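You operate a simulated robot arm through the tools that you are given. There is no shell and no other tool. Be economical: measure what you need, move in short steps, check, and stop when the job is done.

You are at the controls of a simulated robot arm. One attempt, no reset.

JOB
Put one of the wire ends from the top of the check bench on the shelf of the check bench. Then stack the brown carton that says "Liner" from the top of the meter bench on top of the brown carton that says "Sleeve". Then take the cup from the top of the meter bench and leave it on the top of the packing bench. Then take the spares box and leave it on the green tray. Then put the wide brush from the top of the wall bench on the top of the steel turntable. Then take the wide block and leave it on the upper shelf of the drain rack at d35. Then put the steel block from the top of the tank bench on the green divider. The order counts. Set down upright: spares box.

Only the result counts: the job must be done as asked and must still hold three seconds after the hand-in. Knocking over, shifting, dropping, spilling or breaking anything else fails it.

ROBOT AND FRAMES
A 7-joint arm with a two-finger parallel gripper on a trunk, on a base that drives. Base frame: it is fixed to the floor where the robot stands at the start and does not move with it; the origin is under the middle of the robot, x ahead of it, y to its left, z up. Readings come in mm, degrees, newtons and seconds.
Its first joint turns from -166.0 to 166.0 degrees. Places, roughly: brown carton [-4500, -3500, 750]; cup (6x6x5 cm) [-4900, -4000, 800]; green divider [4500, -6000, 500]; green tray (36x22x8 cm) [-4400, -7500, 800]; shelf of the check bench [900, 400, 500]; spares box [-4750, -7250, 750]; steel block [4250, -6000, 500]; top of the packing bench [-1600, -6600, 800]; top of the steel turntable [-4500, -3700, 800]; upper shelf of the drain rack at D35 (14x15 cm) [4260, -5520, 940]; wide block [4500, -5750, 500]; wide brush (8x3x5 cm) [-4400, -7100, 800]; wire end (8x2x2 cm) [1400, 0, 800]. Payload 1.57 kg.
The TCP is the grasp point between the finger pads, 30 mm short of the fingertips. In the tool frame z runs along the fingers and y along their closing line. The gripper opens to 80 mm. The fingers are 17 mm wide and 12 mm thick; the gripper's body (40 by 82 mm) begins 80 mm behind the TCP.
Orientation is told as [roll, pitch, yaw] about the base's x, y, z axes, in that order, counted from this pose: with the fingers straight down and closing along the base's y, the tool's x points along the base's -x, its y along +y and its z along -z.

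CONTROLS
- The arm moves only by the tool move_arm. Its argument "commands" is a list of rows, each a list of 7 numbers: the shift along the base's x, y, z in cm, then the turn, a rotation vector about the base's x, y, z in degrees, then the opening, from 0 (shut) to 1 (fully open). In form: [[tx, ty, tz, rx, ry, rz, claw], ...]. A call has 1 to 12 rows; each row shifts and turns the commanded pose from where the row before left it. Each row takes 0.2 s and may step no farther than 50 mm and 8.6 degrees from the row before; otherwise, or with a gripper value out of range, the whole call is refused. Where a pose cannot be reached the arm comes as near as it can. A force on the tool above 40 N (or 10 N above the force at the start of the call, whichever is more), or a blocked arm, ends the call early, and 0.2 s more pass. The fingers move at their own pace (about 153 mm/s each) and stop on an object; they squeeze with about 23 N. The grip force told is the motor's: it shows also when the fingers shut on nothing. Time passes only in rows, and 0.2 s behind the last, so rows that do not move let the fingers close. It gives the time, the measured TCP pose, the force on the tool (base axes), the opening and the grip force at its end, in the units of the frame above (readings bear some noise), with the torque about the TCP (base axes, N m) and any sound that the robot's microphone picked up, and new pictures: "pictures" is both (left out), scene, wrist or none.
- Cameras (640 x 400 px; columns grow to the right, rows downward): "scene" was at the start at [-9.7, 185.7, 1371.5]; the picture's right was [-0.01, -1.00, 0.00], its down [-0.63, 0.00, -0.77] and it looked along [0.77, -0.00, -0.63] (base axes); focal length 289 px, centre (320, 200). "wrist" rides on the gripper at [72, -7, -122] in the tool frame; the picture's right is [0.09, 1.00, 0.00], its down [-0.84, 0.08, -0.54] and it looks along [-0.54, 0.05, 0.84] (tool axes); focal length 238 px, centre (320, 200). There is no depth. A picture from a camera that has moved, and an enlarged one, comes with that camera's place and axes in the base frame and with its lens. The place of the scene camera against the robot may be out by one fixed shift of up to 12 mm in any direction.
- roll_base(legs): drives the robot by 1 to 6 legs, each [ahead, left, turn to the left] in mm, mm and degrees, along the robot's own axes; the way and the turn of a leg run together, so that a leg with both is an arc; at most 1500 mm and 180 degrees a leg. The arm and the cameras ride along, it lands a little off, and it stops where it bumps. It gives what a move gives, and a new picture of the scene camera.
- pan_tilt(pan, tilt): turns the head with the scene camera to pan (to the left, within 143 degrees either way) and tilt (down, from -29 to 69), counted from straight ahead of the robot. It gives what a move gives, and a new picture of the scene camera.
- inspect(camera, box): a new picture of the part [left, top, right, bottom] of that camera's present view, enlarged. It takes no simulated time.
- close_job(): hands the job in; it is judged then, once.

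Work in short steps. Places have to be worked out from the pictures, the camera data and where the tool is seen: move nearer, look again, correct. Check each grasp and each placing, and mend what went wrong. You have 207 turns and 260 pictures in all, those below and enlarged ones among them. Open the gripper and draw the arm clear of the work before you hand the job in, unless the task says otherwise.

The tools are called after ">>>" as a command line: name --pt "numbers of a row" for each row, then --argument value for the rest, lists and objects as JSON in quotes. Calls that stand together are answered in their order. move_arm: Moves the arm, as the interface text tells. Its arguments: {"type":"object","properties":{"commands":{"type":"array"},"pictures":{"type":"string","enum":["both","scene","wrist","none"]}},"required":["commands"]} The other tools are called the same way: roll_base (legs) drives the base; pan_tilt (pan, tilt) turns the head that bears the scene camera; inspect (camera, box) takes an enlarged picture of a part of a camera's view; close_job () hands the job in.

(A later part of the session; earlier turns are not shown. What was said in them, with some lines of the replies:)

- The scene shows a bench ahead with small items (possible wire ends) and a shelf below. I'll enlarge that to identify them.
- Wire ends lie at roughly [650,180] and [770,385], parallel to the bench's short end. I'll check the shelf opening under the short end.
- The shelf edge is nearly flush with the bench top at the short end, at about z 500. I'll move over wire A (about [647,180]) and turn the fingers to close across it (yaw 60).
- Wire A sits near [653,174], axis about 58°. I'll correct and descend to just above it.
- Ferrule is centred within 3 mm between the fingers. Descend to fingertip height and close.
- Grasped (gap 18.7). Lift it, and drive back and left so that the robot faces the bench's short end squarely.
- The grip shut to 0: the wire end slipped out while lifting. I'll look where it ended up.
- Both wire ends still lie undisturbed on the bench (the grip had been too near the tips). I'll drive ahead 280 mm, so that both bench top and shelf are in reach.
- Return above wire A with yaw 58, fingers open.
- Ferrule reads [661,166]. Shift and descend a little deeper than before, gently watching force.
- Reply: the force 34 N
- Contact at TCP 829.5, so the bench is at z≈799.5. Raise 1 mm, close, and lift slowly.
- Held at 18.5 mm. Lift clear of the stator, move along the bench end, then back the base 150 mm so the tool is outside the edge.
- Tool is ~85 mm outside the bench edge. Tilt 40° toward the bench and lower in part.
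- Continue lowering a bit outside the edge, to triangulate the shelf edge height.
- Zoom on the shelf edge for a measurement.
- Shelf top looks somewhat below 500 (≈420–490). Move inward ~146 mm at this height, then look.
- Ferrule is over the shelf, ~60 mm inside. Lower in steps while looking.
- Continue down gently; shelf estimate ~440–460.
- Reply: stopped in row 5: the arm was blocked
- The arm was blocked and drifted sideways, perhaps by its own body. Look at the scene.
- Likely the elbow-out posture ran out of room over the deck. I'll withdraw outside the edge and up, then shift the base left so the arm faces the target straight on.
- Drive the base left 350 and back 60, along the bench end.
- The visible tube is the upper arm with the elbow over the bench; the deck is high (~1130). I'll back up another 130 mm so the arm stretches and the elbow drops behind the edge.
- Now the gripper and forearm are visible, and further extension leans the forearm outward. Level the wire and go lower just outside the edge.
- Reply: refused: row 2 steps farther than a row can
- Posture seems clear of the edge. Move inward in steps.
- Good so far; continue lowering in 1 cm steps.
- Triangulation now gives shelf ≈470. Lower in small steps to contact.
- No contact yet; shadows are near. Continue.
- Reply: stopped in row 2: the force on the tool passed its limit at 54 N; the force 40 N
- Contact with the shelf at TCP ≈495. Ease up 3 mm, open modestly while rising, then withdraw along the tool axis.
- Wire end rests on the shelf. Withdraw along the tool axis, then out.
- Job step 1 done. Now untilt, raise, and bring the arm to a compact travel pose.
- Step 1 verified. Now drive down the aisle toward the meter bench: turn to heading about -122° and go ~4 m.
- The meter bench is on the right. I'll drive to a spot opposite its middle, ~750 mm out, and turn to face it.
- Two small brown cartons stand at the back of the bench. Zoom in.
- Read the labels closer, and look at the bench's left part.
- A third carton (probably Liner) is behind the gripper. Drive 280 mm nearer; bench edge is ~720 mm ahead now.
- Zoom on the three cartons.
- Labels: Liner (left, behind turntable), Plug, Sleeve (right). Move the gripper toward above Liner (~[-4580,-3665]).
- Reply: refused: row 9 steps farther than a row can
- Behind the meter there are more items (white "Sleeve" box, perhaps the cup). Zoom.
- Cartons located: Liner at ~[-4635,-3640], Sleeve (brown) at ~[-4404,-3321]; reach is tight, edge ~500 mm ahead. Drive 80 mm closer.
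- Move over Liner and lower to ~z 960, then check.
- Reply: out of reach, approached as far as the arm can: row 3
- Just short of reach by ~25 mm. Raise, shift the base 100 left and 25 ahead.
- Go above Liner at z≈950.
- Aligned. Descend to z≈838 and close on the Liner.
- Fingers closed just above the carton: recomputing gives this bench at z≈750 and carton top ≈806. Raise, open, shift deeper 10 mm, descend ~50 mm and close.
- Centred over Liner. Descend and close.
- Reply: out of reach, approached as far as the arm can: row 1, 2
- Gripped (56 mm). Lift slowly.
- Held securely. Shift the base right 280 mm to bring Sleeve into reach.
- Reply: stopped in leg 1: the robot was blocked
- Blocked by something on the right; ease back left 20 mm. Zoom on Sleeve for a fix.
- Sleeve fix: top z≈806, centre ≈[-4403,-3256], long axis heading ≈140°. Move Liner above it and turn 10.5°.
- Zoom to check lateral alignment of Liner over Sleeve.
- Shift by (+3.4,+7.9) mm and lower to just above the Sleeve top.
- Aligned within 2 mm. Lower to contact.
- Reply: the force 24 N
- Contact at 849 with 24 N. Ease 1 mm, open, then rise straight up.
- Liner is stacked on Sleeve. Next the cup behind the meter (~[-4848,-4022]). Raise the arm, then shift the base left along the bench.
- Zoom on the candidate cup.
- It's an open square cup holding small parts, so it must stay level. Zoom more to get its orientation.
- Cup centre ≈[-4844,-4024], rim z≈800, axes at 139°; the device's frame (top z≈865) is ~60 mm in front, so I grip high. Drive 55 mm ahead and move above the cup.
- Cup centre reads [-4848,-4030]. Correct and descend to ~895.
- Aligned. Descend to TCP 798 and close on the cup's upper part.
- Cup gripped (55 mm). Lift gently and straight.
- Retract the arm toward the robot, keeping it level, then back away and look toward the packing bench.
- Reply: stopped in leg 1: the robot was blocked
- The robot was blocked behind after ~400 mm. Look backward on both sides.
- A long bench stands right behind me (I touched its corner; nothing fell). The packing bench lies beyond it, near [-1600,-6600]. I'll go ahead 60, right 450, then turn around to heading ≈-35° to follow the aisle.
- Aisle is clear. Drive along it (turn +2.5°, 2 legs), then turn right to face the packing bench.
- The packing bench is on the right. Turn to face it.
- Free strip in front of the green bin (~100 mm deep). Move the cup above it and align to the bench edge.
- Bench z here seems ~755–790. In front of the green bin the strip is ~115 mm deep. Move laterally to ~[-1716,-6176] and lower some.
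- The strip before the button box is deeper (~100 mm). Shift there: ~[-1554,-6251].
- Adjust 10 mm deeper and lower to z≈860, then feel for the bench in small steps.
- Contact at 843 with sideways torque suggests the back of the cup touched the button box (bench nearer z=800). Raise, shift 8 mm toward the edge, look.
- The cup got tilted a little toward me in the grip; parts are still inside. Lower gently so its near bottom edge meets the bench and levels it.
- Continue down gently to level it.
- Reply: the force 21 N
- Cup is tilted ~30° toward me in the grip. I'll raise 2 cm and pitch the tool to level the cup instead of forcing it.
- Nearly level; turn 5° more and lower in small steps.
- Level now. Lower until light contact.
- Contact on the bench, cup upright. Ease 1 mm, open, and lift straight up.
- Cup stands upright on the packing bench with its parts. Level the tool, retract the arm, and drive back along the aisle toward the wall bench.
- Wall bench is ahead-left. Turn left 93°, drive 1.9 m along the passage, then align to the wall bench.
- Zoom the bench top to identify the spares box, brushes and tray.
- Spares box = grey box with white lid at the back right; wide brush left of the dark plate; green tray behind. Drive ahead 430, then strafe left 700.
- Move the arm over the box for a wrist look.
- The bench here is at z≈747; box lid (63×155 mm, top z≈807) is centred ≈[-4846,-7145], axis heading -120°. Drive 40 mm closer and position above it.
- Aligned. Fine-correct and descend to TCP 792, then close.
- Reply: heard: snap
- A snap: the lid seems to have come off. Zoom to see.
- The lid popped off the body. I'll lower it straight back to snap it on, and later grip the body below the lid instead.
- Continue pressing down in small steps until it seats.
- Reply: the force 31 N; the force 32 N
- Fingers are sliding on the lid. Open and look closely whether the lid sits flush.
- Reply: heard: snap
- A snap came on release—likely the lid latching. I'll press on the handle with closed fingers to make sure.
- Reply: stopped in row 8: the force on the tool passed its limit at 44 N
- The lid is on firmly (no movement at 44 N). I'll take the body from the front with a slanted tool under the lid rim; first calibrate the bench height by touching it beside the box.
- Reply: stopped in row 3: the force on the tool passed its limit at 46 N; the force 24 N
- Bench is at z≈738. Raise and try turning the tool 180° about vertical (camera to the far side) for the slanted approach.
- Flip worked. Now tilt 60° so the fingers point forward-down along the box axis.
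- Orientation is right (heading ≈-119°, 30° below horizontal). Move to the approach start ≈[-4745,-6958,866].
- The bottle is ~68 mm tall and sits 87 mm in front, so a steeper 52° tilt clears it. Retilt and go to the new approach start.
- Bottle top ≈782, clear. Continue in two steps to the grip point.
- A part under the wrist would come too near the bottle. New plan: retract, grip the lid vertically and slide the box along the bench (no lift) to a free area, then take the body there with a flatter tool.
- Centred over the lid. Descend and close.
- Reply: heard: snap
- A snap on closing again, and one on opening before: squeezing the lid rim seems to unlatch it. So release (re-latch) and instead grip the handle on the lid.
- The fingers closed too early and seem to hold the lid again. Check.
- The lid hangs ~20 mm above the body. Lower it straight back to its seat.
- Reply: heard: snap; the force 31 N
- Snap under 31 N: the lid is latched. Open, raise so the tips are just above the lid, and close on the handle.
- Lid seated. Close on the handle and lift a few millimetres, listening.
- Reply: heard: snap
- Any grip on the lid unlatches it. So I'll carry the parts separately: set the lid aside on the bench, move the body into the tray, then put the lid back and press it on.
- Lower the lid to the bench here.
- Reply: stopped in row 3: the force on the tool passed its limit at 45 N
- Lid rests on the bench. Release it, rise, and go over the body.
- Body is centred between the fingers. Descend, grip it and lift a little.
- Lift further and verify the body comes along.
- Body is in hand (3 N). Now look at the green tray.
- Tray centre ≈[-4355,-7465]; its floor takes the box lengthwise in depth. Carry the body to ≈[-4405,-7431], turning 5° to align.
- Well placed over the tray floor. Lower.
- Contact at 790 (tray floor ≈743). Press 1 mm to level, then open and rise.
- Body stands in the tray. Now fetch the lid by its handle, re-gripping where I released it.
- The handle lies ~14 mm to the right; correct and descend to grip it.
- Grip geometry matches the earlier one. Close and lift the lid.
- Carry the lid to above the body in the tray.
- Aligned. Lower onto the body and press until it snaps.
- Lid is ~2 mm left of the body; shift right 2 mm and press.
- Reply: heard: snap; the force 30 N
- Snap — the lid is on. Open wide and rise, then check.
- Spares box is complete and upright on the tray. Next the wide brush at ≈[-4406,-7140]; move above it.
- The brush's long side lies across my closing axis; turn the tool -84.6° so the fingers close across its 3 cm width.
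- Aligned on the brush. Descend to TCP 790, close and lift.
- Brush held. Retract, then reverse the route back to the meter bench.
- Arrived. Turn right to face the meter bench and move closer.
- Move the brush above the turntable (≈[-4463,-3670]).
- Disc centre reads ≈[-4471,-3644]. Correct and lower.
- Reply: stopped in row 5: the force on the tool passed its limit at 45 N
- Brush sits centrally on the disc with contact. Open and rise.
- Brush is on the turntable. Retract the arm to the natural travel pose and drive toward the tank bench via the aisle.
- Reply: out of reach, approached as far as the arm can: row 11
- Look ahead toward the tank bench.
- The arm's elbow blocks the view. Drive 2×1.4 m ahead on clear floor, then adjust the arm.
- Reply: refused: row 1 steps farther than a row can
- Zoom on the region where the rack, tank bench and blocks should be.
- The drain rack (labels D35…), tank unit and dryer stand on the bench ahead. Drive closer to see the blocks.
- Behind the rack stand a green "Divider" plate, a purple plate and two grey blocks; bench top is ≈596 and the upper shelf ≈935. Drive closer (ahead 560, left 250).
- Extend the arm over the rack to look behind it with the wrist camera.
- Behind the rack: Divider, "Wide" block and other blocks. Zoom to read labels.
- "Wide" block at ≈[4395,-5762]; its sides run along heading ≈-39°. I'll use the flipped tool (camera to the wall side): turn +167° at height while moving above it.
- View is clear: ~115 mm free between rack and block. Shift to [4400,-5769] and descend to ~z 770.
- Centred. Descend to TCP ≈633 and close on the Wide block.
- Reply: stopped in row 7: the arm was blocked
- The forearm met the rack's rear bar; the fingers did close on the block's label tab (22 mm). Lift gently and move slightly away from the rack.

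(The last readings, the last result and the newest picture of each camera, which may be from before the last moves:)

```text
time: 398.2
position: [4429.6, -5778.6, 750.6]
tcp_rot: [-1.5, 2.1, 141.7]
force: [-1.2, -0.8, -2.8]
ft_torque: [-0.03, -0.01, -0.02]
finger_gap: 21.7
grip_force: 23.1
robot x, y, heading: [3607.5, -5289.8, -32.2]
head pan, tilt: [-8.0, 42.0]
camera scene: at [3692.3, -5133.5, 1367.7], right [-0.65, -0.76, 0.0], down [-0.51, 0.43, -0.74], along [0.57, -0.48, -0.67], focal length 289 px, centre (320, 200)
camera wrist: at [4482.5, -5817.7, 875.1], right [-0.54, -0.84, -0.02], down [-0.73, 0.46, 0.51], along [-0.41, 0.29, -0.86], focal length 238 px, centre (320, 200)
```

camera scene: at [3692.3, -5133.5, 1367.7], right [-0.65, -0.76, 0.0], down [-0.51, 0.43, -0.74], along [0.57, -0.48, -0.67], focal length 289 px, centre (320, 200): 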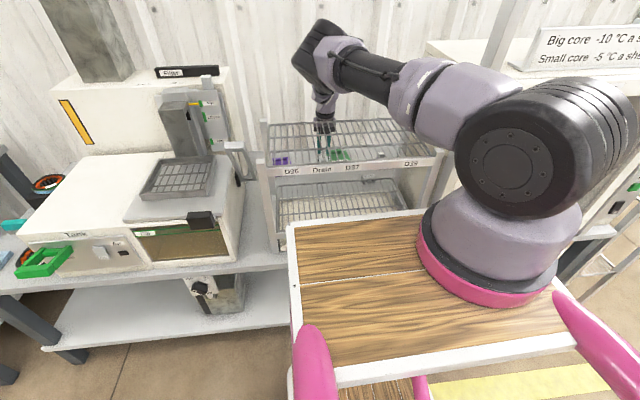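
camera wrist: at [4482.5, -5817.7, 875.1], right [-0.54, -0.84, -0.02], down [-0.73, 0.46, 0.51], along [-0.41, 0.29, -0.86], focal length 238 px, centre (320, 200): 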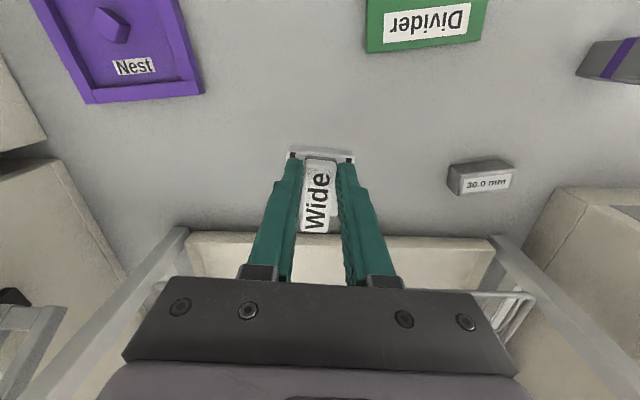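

Block in hand and the rack is unmoved. Raise straight up to z≈1075.

>>> move_arm --pt "0 0 4.6 0.5 2.2 0 0" --pt "0 0 4.8 0 0 0 0" --pt "0 0 4.8 0 0 0 0" --pt "0 0 4.8 0 0 0 0" --pt "0 0 4.8 0 0 0 0" --pt "0 0 4.8 0 0 0 0" --pt "0 0 4.0 0 0 0 0" --pictures "none"

>>> move_arm --pt "-2.29 3.6 0 0 0 0 0" --pt "-2.29 3.6 0 0 0 0 0" --pt "-2.29 3.6 0 0 0 0 0" --pt "-2.29 3.6 0 0 0 0 0" --pt "-2.29 3.6 0 0 0 0 0" --pt "-2.29 3.6 0 0 0 0 0" --pt "-2.29 3.6 0 0 0 0 0" --pictures "both"

```text
time: 399.8
position: [4429.4, -5778.1, 1076.1]
tcp_rot: [-0.5, 0.2, 141.6]
force: [0.3, 0.2, -1.9]
ft_torque: [-0.03, -0.02, 0.0]
finger_gap: 21.7
grip_force: 23.3
robot x, y, heading: [3607.4, -5292.9, -32.3]
head pan, tilt: [-8.0, 42.0]
```

```text
time: 401.4
position: [4269.0, -5528.3, 1076.9]
tcp_rot: [-0.5, 0.3, 141.7]
force: [0.3, -0.3, -1.4]
ft_torque: [0.04, -0.05, -0.02]
finger_gap: 21.5
grip_force: 23.3
robot x, y, heading: [3609.1, -5291.7, -32.4]
head pan, tilt: [-8.0, 42.0]
camera scene: at [3692.4, -5133.7, 1367.7], right [-0.65, -0.76, 0.0], down [-0.51, 0.43, -0.74], along [0.57, -0.48, -0.67], focal length 289 px, centre (320, 200)
camera wrist: at [4327.0, -5567.5, 1199.2], right [-0.54, -0.84, -0.01], down [-0.71, 0.46, 0.54], along [-0.45, 0.3, -0.84], focal length 238 px, centre (320, 200)
```

scene: 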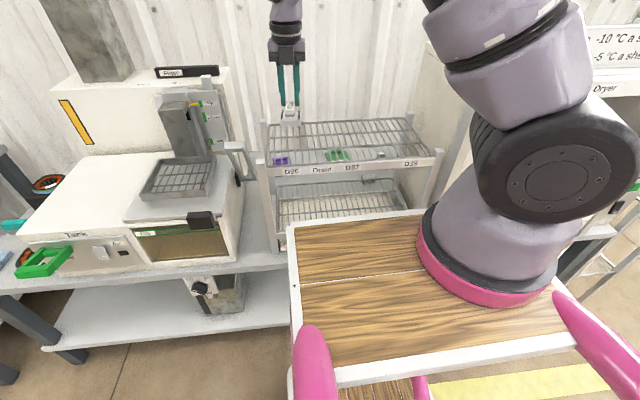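
wrist: 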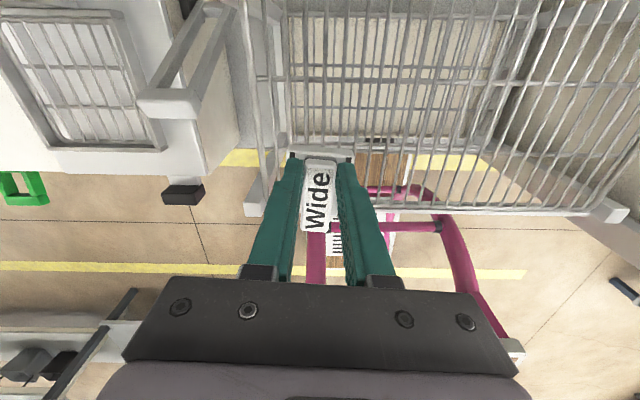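

TCP is 84 mm from the rack's left end and ~108 mm behind the front bar, i.e. over D35. Shift 10 mm left and lower to contact.

>>> move_arm --pt "0.5 0.85 -3 0 0 0 0" --pt "0 0 -2 0 0 0 0" --pt "0 0 -0.5 0 0 0 0" --pt "0 0 -0.4 0 0 0 0" --pt "0 0 -0.4 0 0 0 0" --pt "0 0 -0.4 0 0 0 0" --pt "0 0 -0.4 0 0 0 0" --pt "0 0 -0.4 0 0 0 0" --pt "0 0 -0.4 0 0 0 0" --pictures "wrist"

```text
time: 403.4
position: [4274.5, -5517.5, 999.6]
tcp_rot: [-0.5, 0.4, 141.7]
force: [-0.9, -0.5, 19.5]
ft_torque: [-0.18, -0.02, -0.09]
finger_gap: 22.0
grip_force: 23.1
robot x, y, heading: [3609.3, -5289.8, -31.9]
head pan, tilt: [-8.0, 42.0]
camera wrist: at [4331.7, -5559.1, 1121.8], right [-0.55, -0.84, -0.01], down [-0.71, 0.46, 0.53], along [-0.44, 0.3, -0.85], focal length 238 px, centre (320, 200)
```

wrist: 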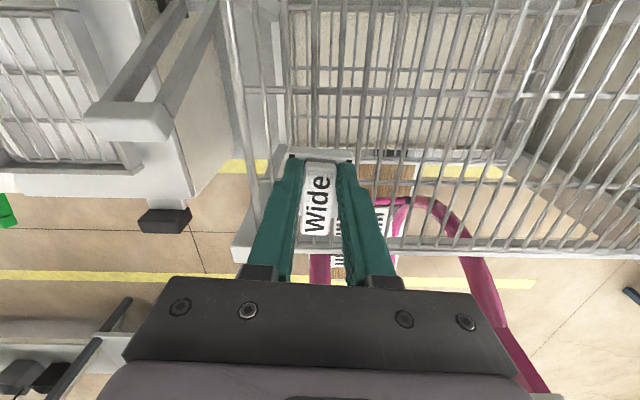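

Contact with the shelf (19 N). Release and rise.

>>> move_arm --pt "0 0 0.1 0 0 0 0.5" --pt "0 0 0 0 0 0 0.5" --pt "0 0 2.5 0 0 0 0.5" --pt "0 0 4 0 0 0 0.5" --pt "0 0 2 0 0 0 0.5" --pictures "both"

```text
time: 404.6
position: [4274.2, -5518.5, 1084.0]
tcp_rot: [-0.4, 0.3, 141.7]
force: [-0.1, -0.4, 0.2]
ft_torque: [0.02, 0.04, 0.02]
finger_gap: 40.0
grip_force: 0.1
robot x, y, heading: [3603.5, -5289.2, -32.6]
head pan, tilt: [-8.0, 42.0]
camera scene: at [3692.2, -5133.2, 1367.7], right [-0.65, -0.76, 0.0], down [-0.51, 0.43, -0.74], along [0.57, -0.48, -0.67], focal length 289 px, centre (320, 200)
camera wrist: at [4332.1, -5559.0, 1206.1], right [-0.54, -0.84, -0.01], down [-0.71, 0.46, 0.54], along [-0.45, 0.3, -0.84], focal length 238 px, centre (320, 200)
```

scene: 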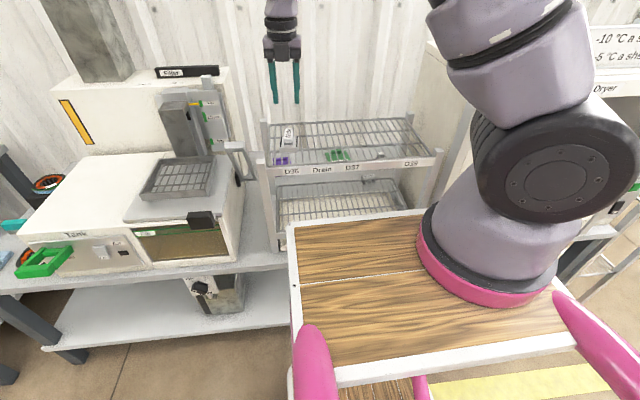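
wrist: 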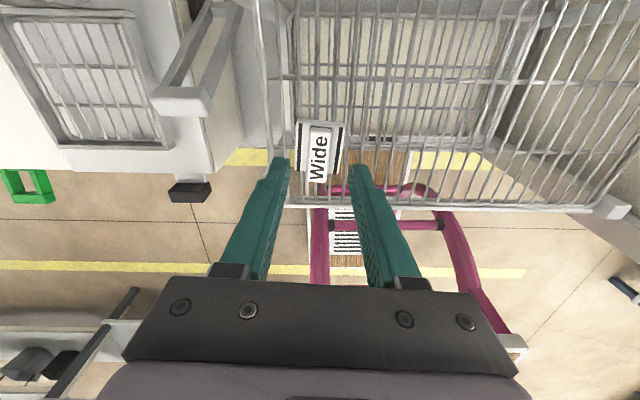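

Wide block stands on D35. Next the steel block ("30.0 mm") behind the rack at ≈[4304,-5906]. Move the base 115 mm closer so the elbow stays higher, keeping the hand raised.

>>> roll_base --legs '[[115, 0, 0]]'

>>> move_arm --pt "-0.7 -3.2 0 0 0 -4.5 1" --pt "-0.7 -3.2 0 0 0 -4.5 1" --pt "-0.7 -3.2 0 0 0 -4.5 1" --pt "-0.7 -3.2 0 0 0 -4.5 1" --pt "-0.7 -3.2 0 0 0 -4.5 1" --pt "-0.7 -3.2 0 0 0 -4.5 1" --pt "-0.7 -3.2 0 0 0 -4.5 1" --pt "-0.7 -3.2 0 0 0 0 1" --pt "-0.7 -3.2 0 0 0 0 1" --pt "-0.7 -3.4 0 0 0 0 1" --pictures "wrist"

```text
time: 405.8
position: [4372.9, -5580.0, 1083.7]
tcp_rot: [-0.4, 0.3, 141.6]
force: [-0.6, 0.3, 0.0]
ft_torque: [0.02, 0.03, -0.02]
finger_gap: 40.0
grip_force: 0.0
robot x, y, heading: [3703.4, -5349.9, -32.2]
head pan, tilt: [-8.0, 42.0]
camera scene: at [3790.3, -5195.5, 1367.7], right [-0.65, -0.76, 0.0], down [-0.51, 0.43, -0.74], along [0.57, -0.48, -0.67], focal length 289 px, centre (320, 200)
```

scene: 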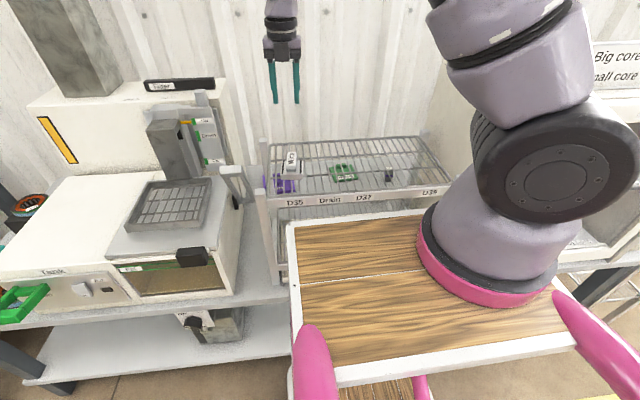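

```text
time: 408.0
position: [4303.3, -5900.7, 1083.6]
tcp_rot: [-0.5, 0.3, 110.3]
force: [-0.2, 0.9, -0.2]
ft_torque: [-0.04, 0.01, -0.02]
finger_gap: 80.1
grip_force: 0.0
robot x, y, heading: [3705.1, -5353.0, -32.2]
head pan, tilt: [-8.0, 42.0]
camera wrist: at [4331.4, -5966.5, 1206.6], right [-0.9, -0.43, -0.01], down [-0.37, 0.76, 0.54], along [-0.23, 0.49, -0.84], focal length 238 px, centre (320, 200)
```

wrist: 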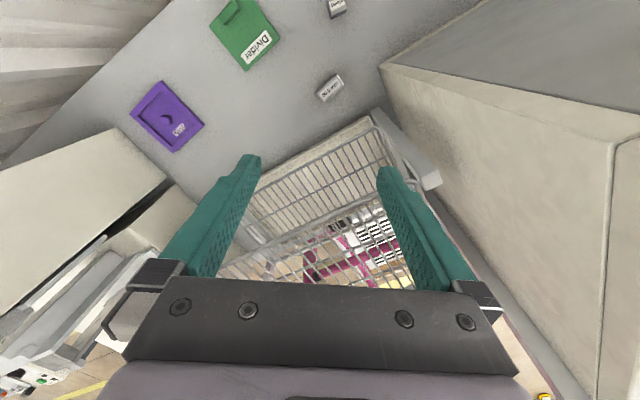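

Block at ≈[4288,-5906]; the dryer side is ~125 mm to the right. Descend to ~z 765 and check.

>>> move_arm --pt "-0.7 -0.3 -4.5 0 0 0 1" --pt "-0.7 -0.3 -4.5 0 0 0 1" --pt "0 0 -4.8 0 0 0 1" --pt "0 0 -4.8 0 0 0 1" --pt "0 0 -4.8 0 0 0 1" --pt "0 0 -4.8 0 0 0 1" --pt "0 0 -3.5 0 0 0 1" --pictures "wrist"

```text
time: 409.6
position: [4287.7, -5909.0, 765.8]
tcp_rot: [-0.5, 0.3, 110.3]
force: [-0.6, 0.0, 0.2]
ft_torque: [-0.02, -0.03, 0.01]
finger_gap: 80.0
grip_force: 0.0
robot x, y, heading: [3704.0, -5349.6, -32.0]
head pan, tilt: [-8.0, 42.0]
camera wrist: at [4316.9, -5973.8, 888.7], right [-0.9, -0.43, -0.01], down [-0.37, 0.76, 0.54], along [-0.22, 0.49, -0.84], focal length 238 px, centre (320, 200)
```

wrist: 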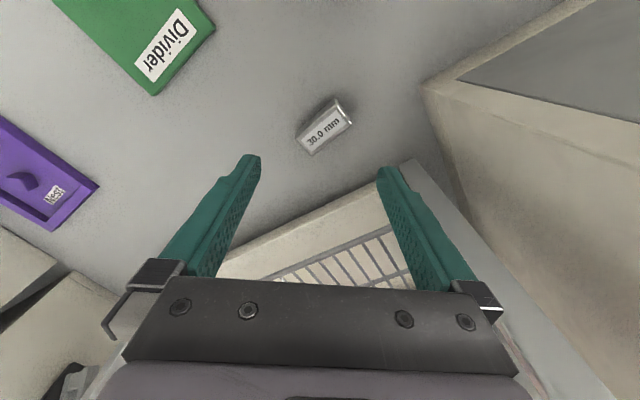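

The block's long axis is at heading ≈-119°, so I need yaw 61°. Turn -49° here and check.

>>> move_arm --pt "-0.3 0 0 0 0 -8.2 1" --pt "0 0 0 0 0 -8.2 1" --pt "0 0 0 0 0 -8.2 1" --pt "0 0 0 0 0 -8.2 1" --pt "0 0 0 0 0 -8.2 1" --pt "0 0 0 0 0 -8.3 1" --pictures "wrist"

```text
time: 411.0
position: [4286.0, -5908.2, 766.3]
tcp_rot: [-0.6, 0.3, 60.8]
force: [-1.0, -0.4, -1.1]
ft_torque: [0.02, 0.03, 0.0]
finger_gap: 79.9
grip_force: 0.0
robot x, y, heading: [3704.2, -5348.6, -32.1]
head pan, tilt: [-8.0, 42.0]
camera wrist: at [4254.0, -5974.0, 888.9], right [-0.91, 0.41, -0.01], down [0.34, 0.77, 0.54], along [0.22, 0.49, -0.84], focal length 238 px, centre (320, 200)
```

wrist: 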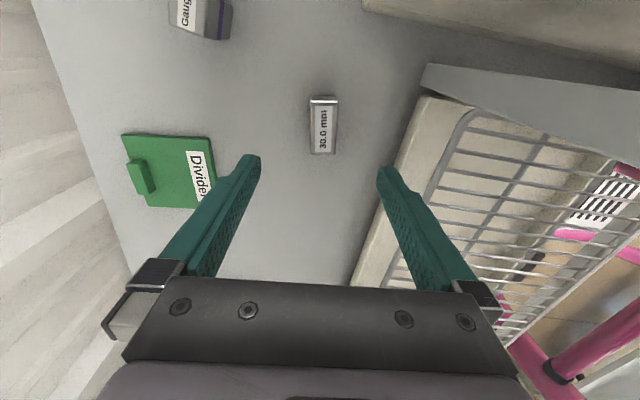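

Aligned. Shift 5 mm, descend to TCP ≈631 and grip.

>>> move_arm --pt "-0.5 0.1 -4.5 0 0 0 0.8" --pt "0 0 -4.5 0 0 0 0.8" --pt "0 0 -3.2 0 0 0 0.8" --pt "0 0 -0.6 0 0 0 0.8" --pt "0 0 -0.5 0 0 0 0.8" --pt "0 0 0 0 0 0 0" --pt "0 0 0 0 0 0 0" --pt "0 0 0.5 0 0 0 0" --pt "0 0 1 0 0 0 0" --pictures "wrist"

```text
time: 413.0
position: [4279.8, -5906.2, 648.8]
tcp_rot: [-0.5, 0.3, 61.1]
force: [0.5, 0.7, -4.6]
ft_torque: [-0.01, 0.02, 0.02]
finger_gap: 29.9
grip_force: 23.1
robot x, y, heading: [3706.6, -5352.1, -32.4]
head pan, tilt: [-8.0, 42.0]
camera wrist: at [4248.8, -5973.0, 770.8], right [-0.92, 0.4, -0.01], down [0.34, 0.77, 0.54], along [0.22, 0.49, -0.84], focal length 238 px, centre (320, 200)
```

wrist: 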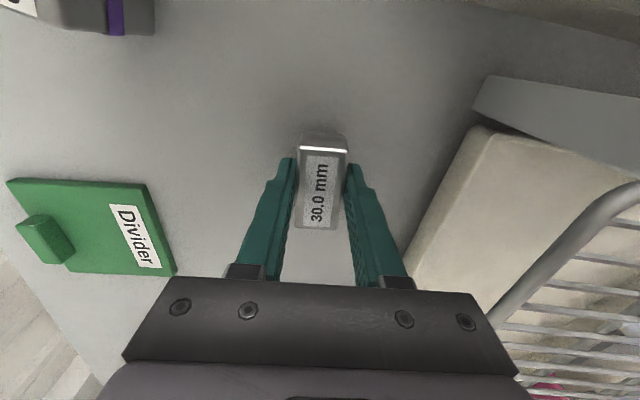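

Steel block gripped (30 mm, 4.6 N). Lift 7 cm and move over the Divider (≈[4480,-5920]).

>>> move_arm --pt "0 0 3 0 0 0 0" --pt "0 0 4 0 0 0 0" --pt "4 -0.28 0 0 0 0 0" --pt "4 -0.28 0 0 0 0 0" --pt "4 -0.28 0 0 0 0 0" --pt "4 -0.28 0 0 0 0 0" --pt "4 -0.28 0 0 0 0 0" --pictures "wrist"

```text
time: 414.6
position: [4479.6, -5921.1, 718.9]
tcp_rot: [-0.5, 0.3, 60.9]
force: [0.0, 0.1, -4.0]
ft_torque: [0.01, 0.03, 0.01]
finger_gap: 30.0
grip_force: 22.9
robot x, y, heading: [3704.8, -5351.0, -32.3]
head pan, tilt: [-8.0, 42.0]
camera wrist: at [4448.8, -5986.4, 840.2], right [-0.92, 0.4, -0.01], down [0.34, 0.77, 0.54], along [0.22, 0.49, -0.84], focal length 238 px, centre (320, 200)
```

wrist: 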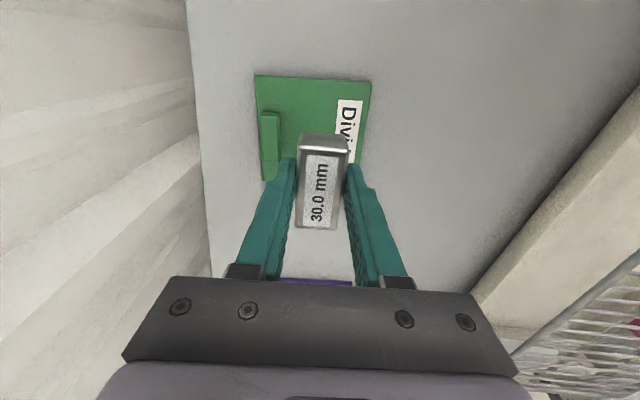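

Over the plate. Shift 5 mm toward me (away from its tab) and lower to contact.

>>> move_arm --pt "-0.42 0.27 -3 0 0 0 0" --pt "0 0 -3 0 0 0 0" --pt "0 0 -0.6 0 0 0 0" --pt "0 0 -0.4 0 0 0 0" --pt "0 0 -0.3 0 0 0 0" --pt "0 0 -0.3 0 0 0 0" --pictures "wrist"

```text
time: 416.0
position: [4477.6, -5918.7, 643.4]
tcp_rot: [-0.6, 0.3, 61.0]
force: [-1.4, 1.9, 7.6]
ft_torque: [0.04, 0.22, 0.02]
finger_gap: 29.7
grip_force: 22.8
robot x, y, heading: [3700.5, -5348.6, -32.5]
head pan, tilt: [-8.0, 42.0]
camera wrist: at [4445.4, -5984.5, 766.0], right [-0.92, 0.4, -0.01], down [0.33, 0.77, 0.54], along [0.22, 0.49, -0.84], focal length 238 px, centre (320, 200)
```

wrist: 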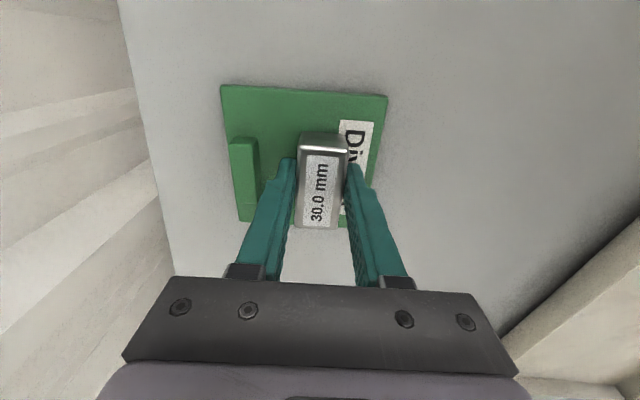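

Contact; the block's base lies within the plate. Release gently and rise.

>>> move_arm --pt "0 0 -0.1 0 0 0 0" --pt "0 0 0 0 0 0 0.48" --pt "0 0 0 0 0 0 0.48" --pt "0 0 2.5 0 0 0 0.48" --pt "0 0 4.5 0 0 0 0.48" --pt "0 0 4.8 0 0 0 0.48" --pictures "wrist"

```text
time: 417.4
position: [4475.0, -5919.0, 758.1]
tcp_rot: [-0.4, 0.4, 61.0]
force: [-0.3, -0.2, -0.6]
ft_torque: [-0.01, -0.03, 0.02]
finger_gap: 38.3
grip_force: 0.0
robot x, y, heading: [3707.3, -5352.2, -32.0]
head pan, tilt: [-8.0, 42.0]
camera wrist: at [4444.7, -5984.7, 881.0], right [-0.92, 0.4, -0.01], down [0.34, 0.77, 0.54], along [0.22, 0.49, -0.84], focal length 238 px, centre (320, 200)
```

wrist: 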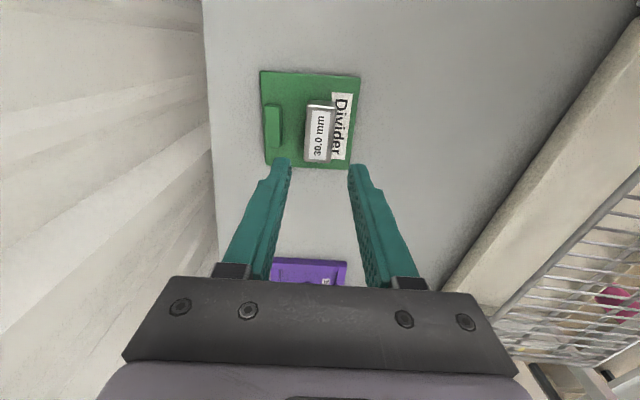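

Steel block rests on the Divider. Raise clear above the rack and draw the arm back.

>>> move_arm --pt "0 0 4.8 0 0 0 0.5" --pt "0 0 4.8 0 0 0 0.5" --pt "0 0 4.8 0 0 0 0.5" --pt "0 0 4.8 0 0 0 0.5" --pt "0 0 4.8 0 0 0 0.5" --pt "0 0 4.8 0 0 0 0.5" --pt "0 0 4.8 0 0 0 0.5" --pt "-4 2.5 0 0 0 0 1" --pt "-4 2.5 0 0 0 0 1" --pt "-4 2.5 0 0 0 0 1" --pt "-4 2.5 0 0 0 0 1" --pictures "both"

```text
time: 419.8
position: [4315.7, -5817.8, 1095.7]
tcp_rot: [-0.5, 0.2, 60.9]
force: [0.5, -0.2, -0.2]
ft_torque: [0.0, 0.03, -0.01]
finger_gap: 79.9
grip_force: 0.0
robot x, y, heading: [3706.7, -5353.7, -32.4]
head pan, tilt: [-8.0, 42.0]
camera scene: at [3790.7, -5195.8, 1367.7], right [-0.65, -0.76, 0.0], down [-0.51, 0.43, -0.74], along [0.57, -0.48, -0.67], focal length 289 px, centre (320, 200)
camera wrist: at [4284.6, -5884.8, 1218.2], right [-0.92, 0.4, -0.01], down [0.34, 0.77, 0.54], along [0.22, 0.49, -0.84], focal length 238 px, centre (320, 200)
```

scene: 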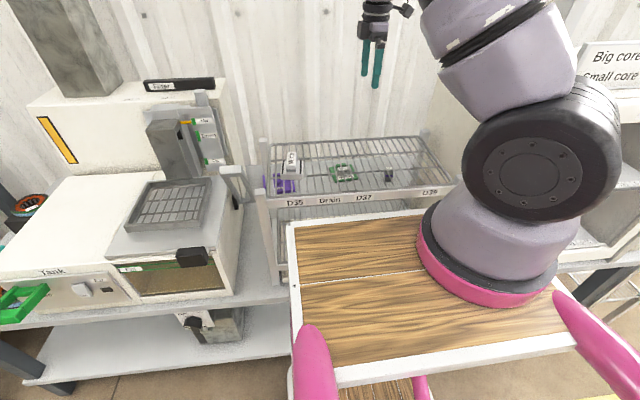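
wrist: 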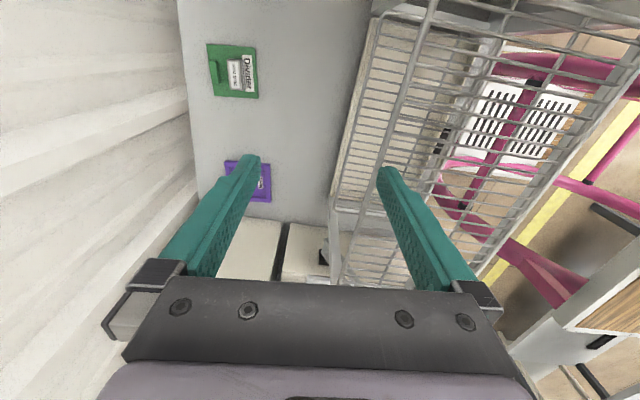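

The Wide block is on D35, the steel block is on the Divider, the rack is undisturbed, and the arm is clear with the gripper open. Handing in.

>>> close_job

```text
The job is handed in.
```

All seven steps are done in the order given and the job is handed in. I checked each placement on camera after setting the piece down. Some of the handling on the way there was not clean.

- **Wire end:** it is on the shelf of the check bench. My first grip slipped out on the bench top, and I picked it up again.
- **Liner carton:** it is stacked on the brown Sleeve carton, in line with it.
- **Cup:** it stands upright on the packing bench with all nine parts inside. While lowering it I touched a button box, which tilted the cup about 30°, so I levelled it before letting go.
- **Spares box:** it is upright on the green tray with its lid snapped on. The lid came off whenever I gripped it, so I moved the body and lid separately and pressed the lid back on.
- **Wide brush:** it is on the steel turntable, near the centre.
- **Wide block:** it stands on the upper shelf of the drain rack at D35.
- **Steel block:** I took this to be the block labelled "30.0 mm", because it is heavy bare metal. A second block, labelled "Gauge", lay close by. The "30.0 mm" block is on the green divider.

The base was blocked twice, once near the meter bench and once against the bench behind it. The arm was also blocked once while reaching behind the drain rack. I saw nothing knocked over and the drain rack looked unmoved, but I could not measure whether either bench shifted slightly.
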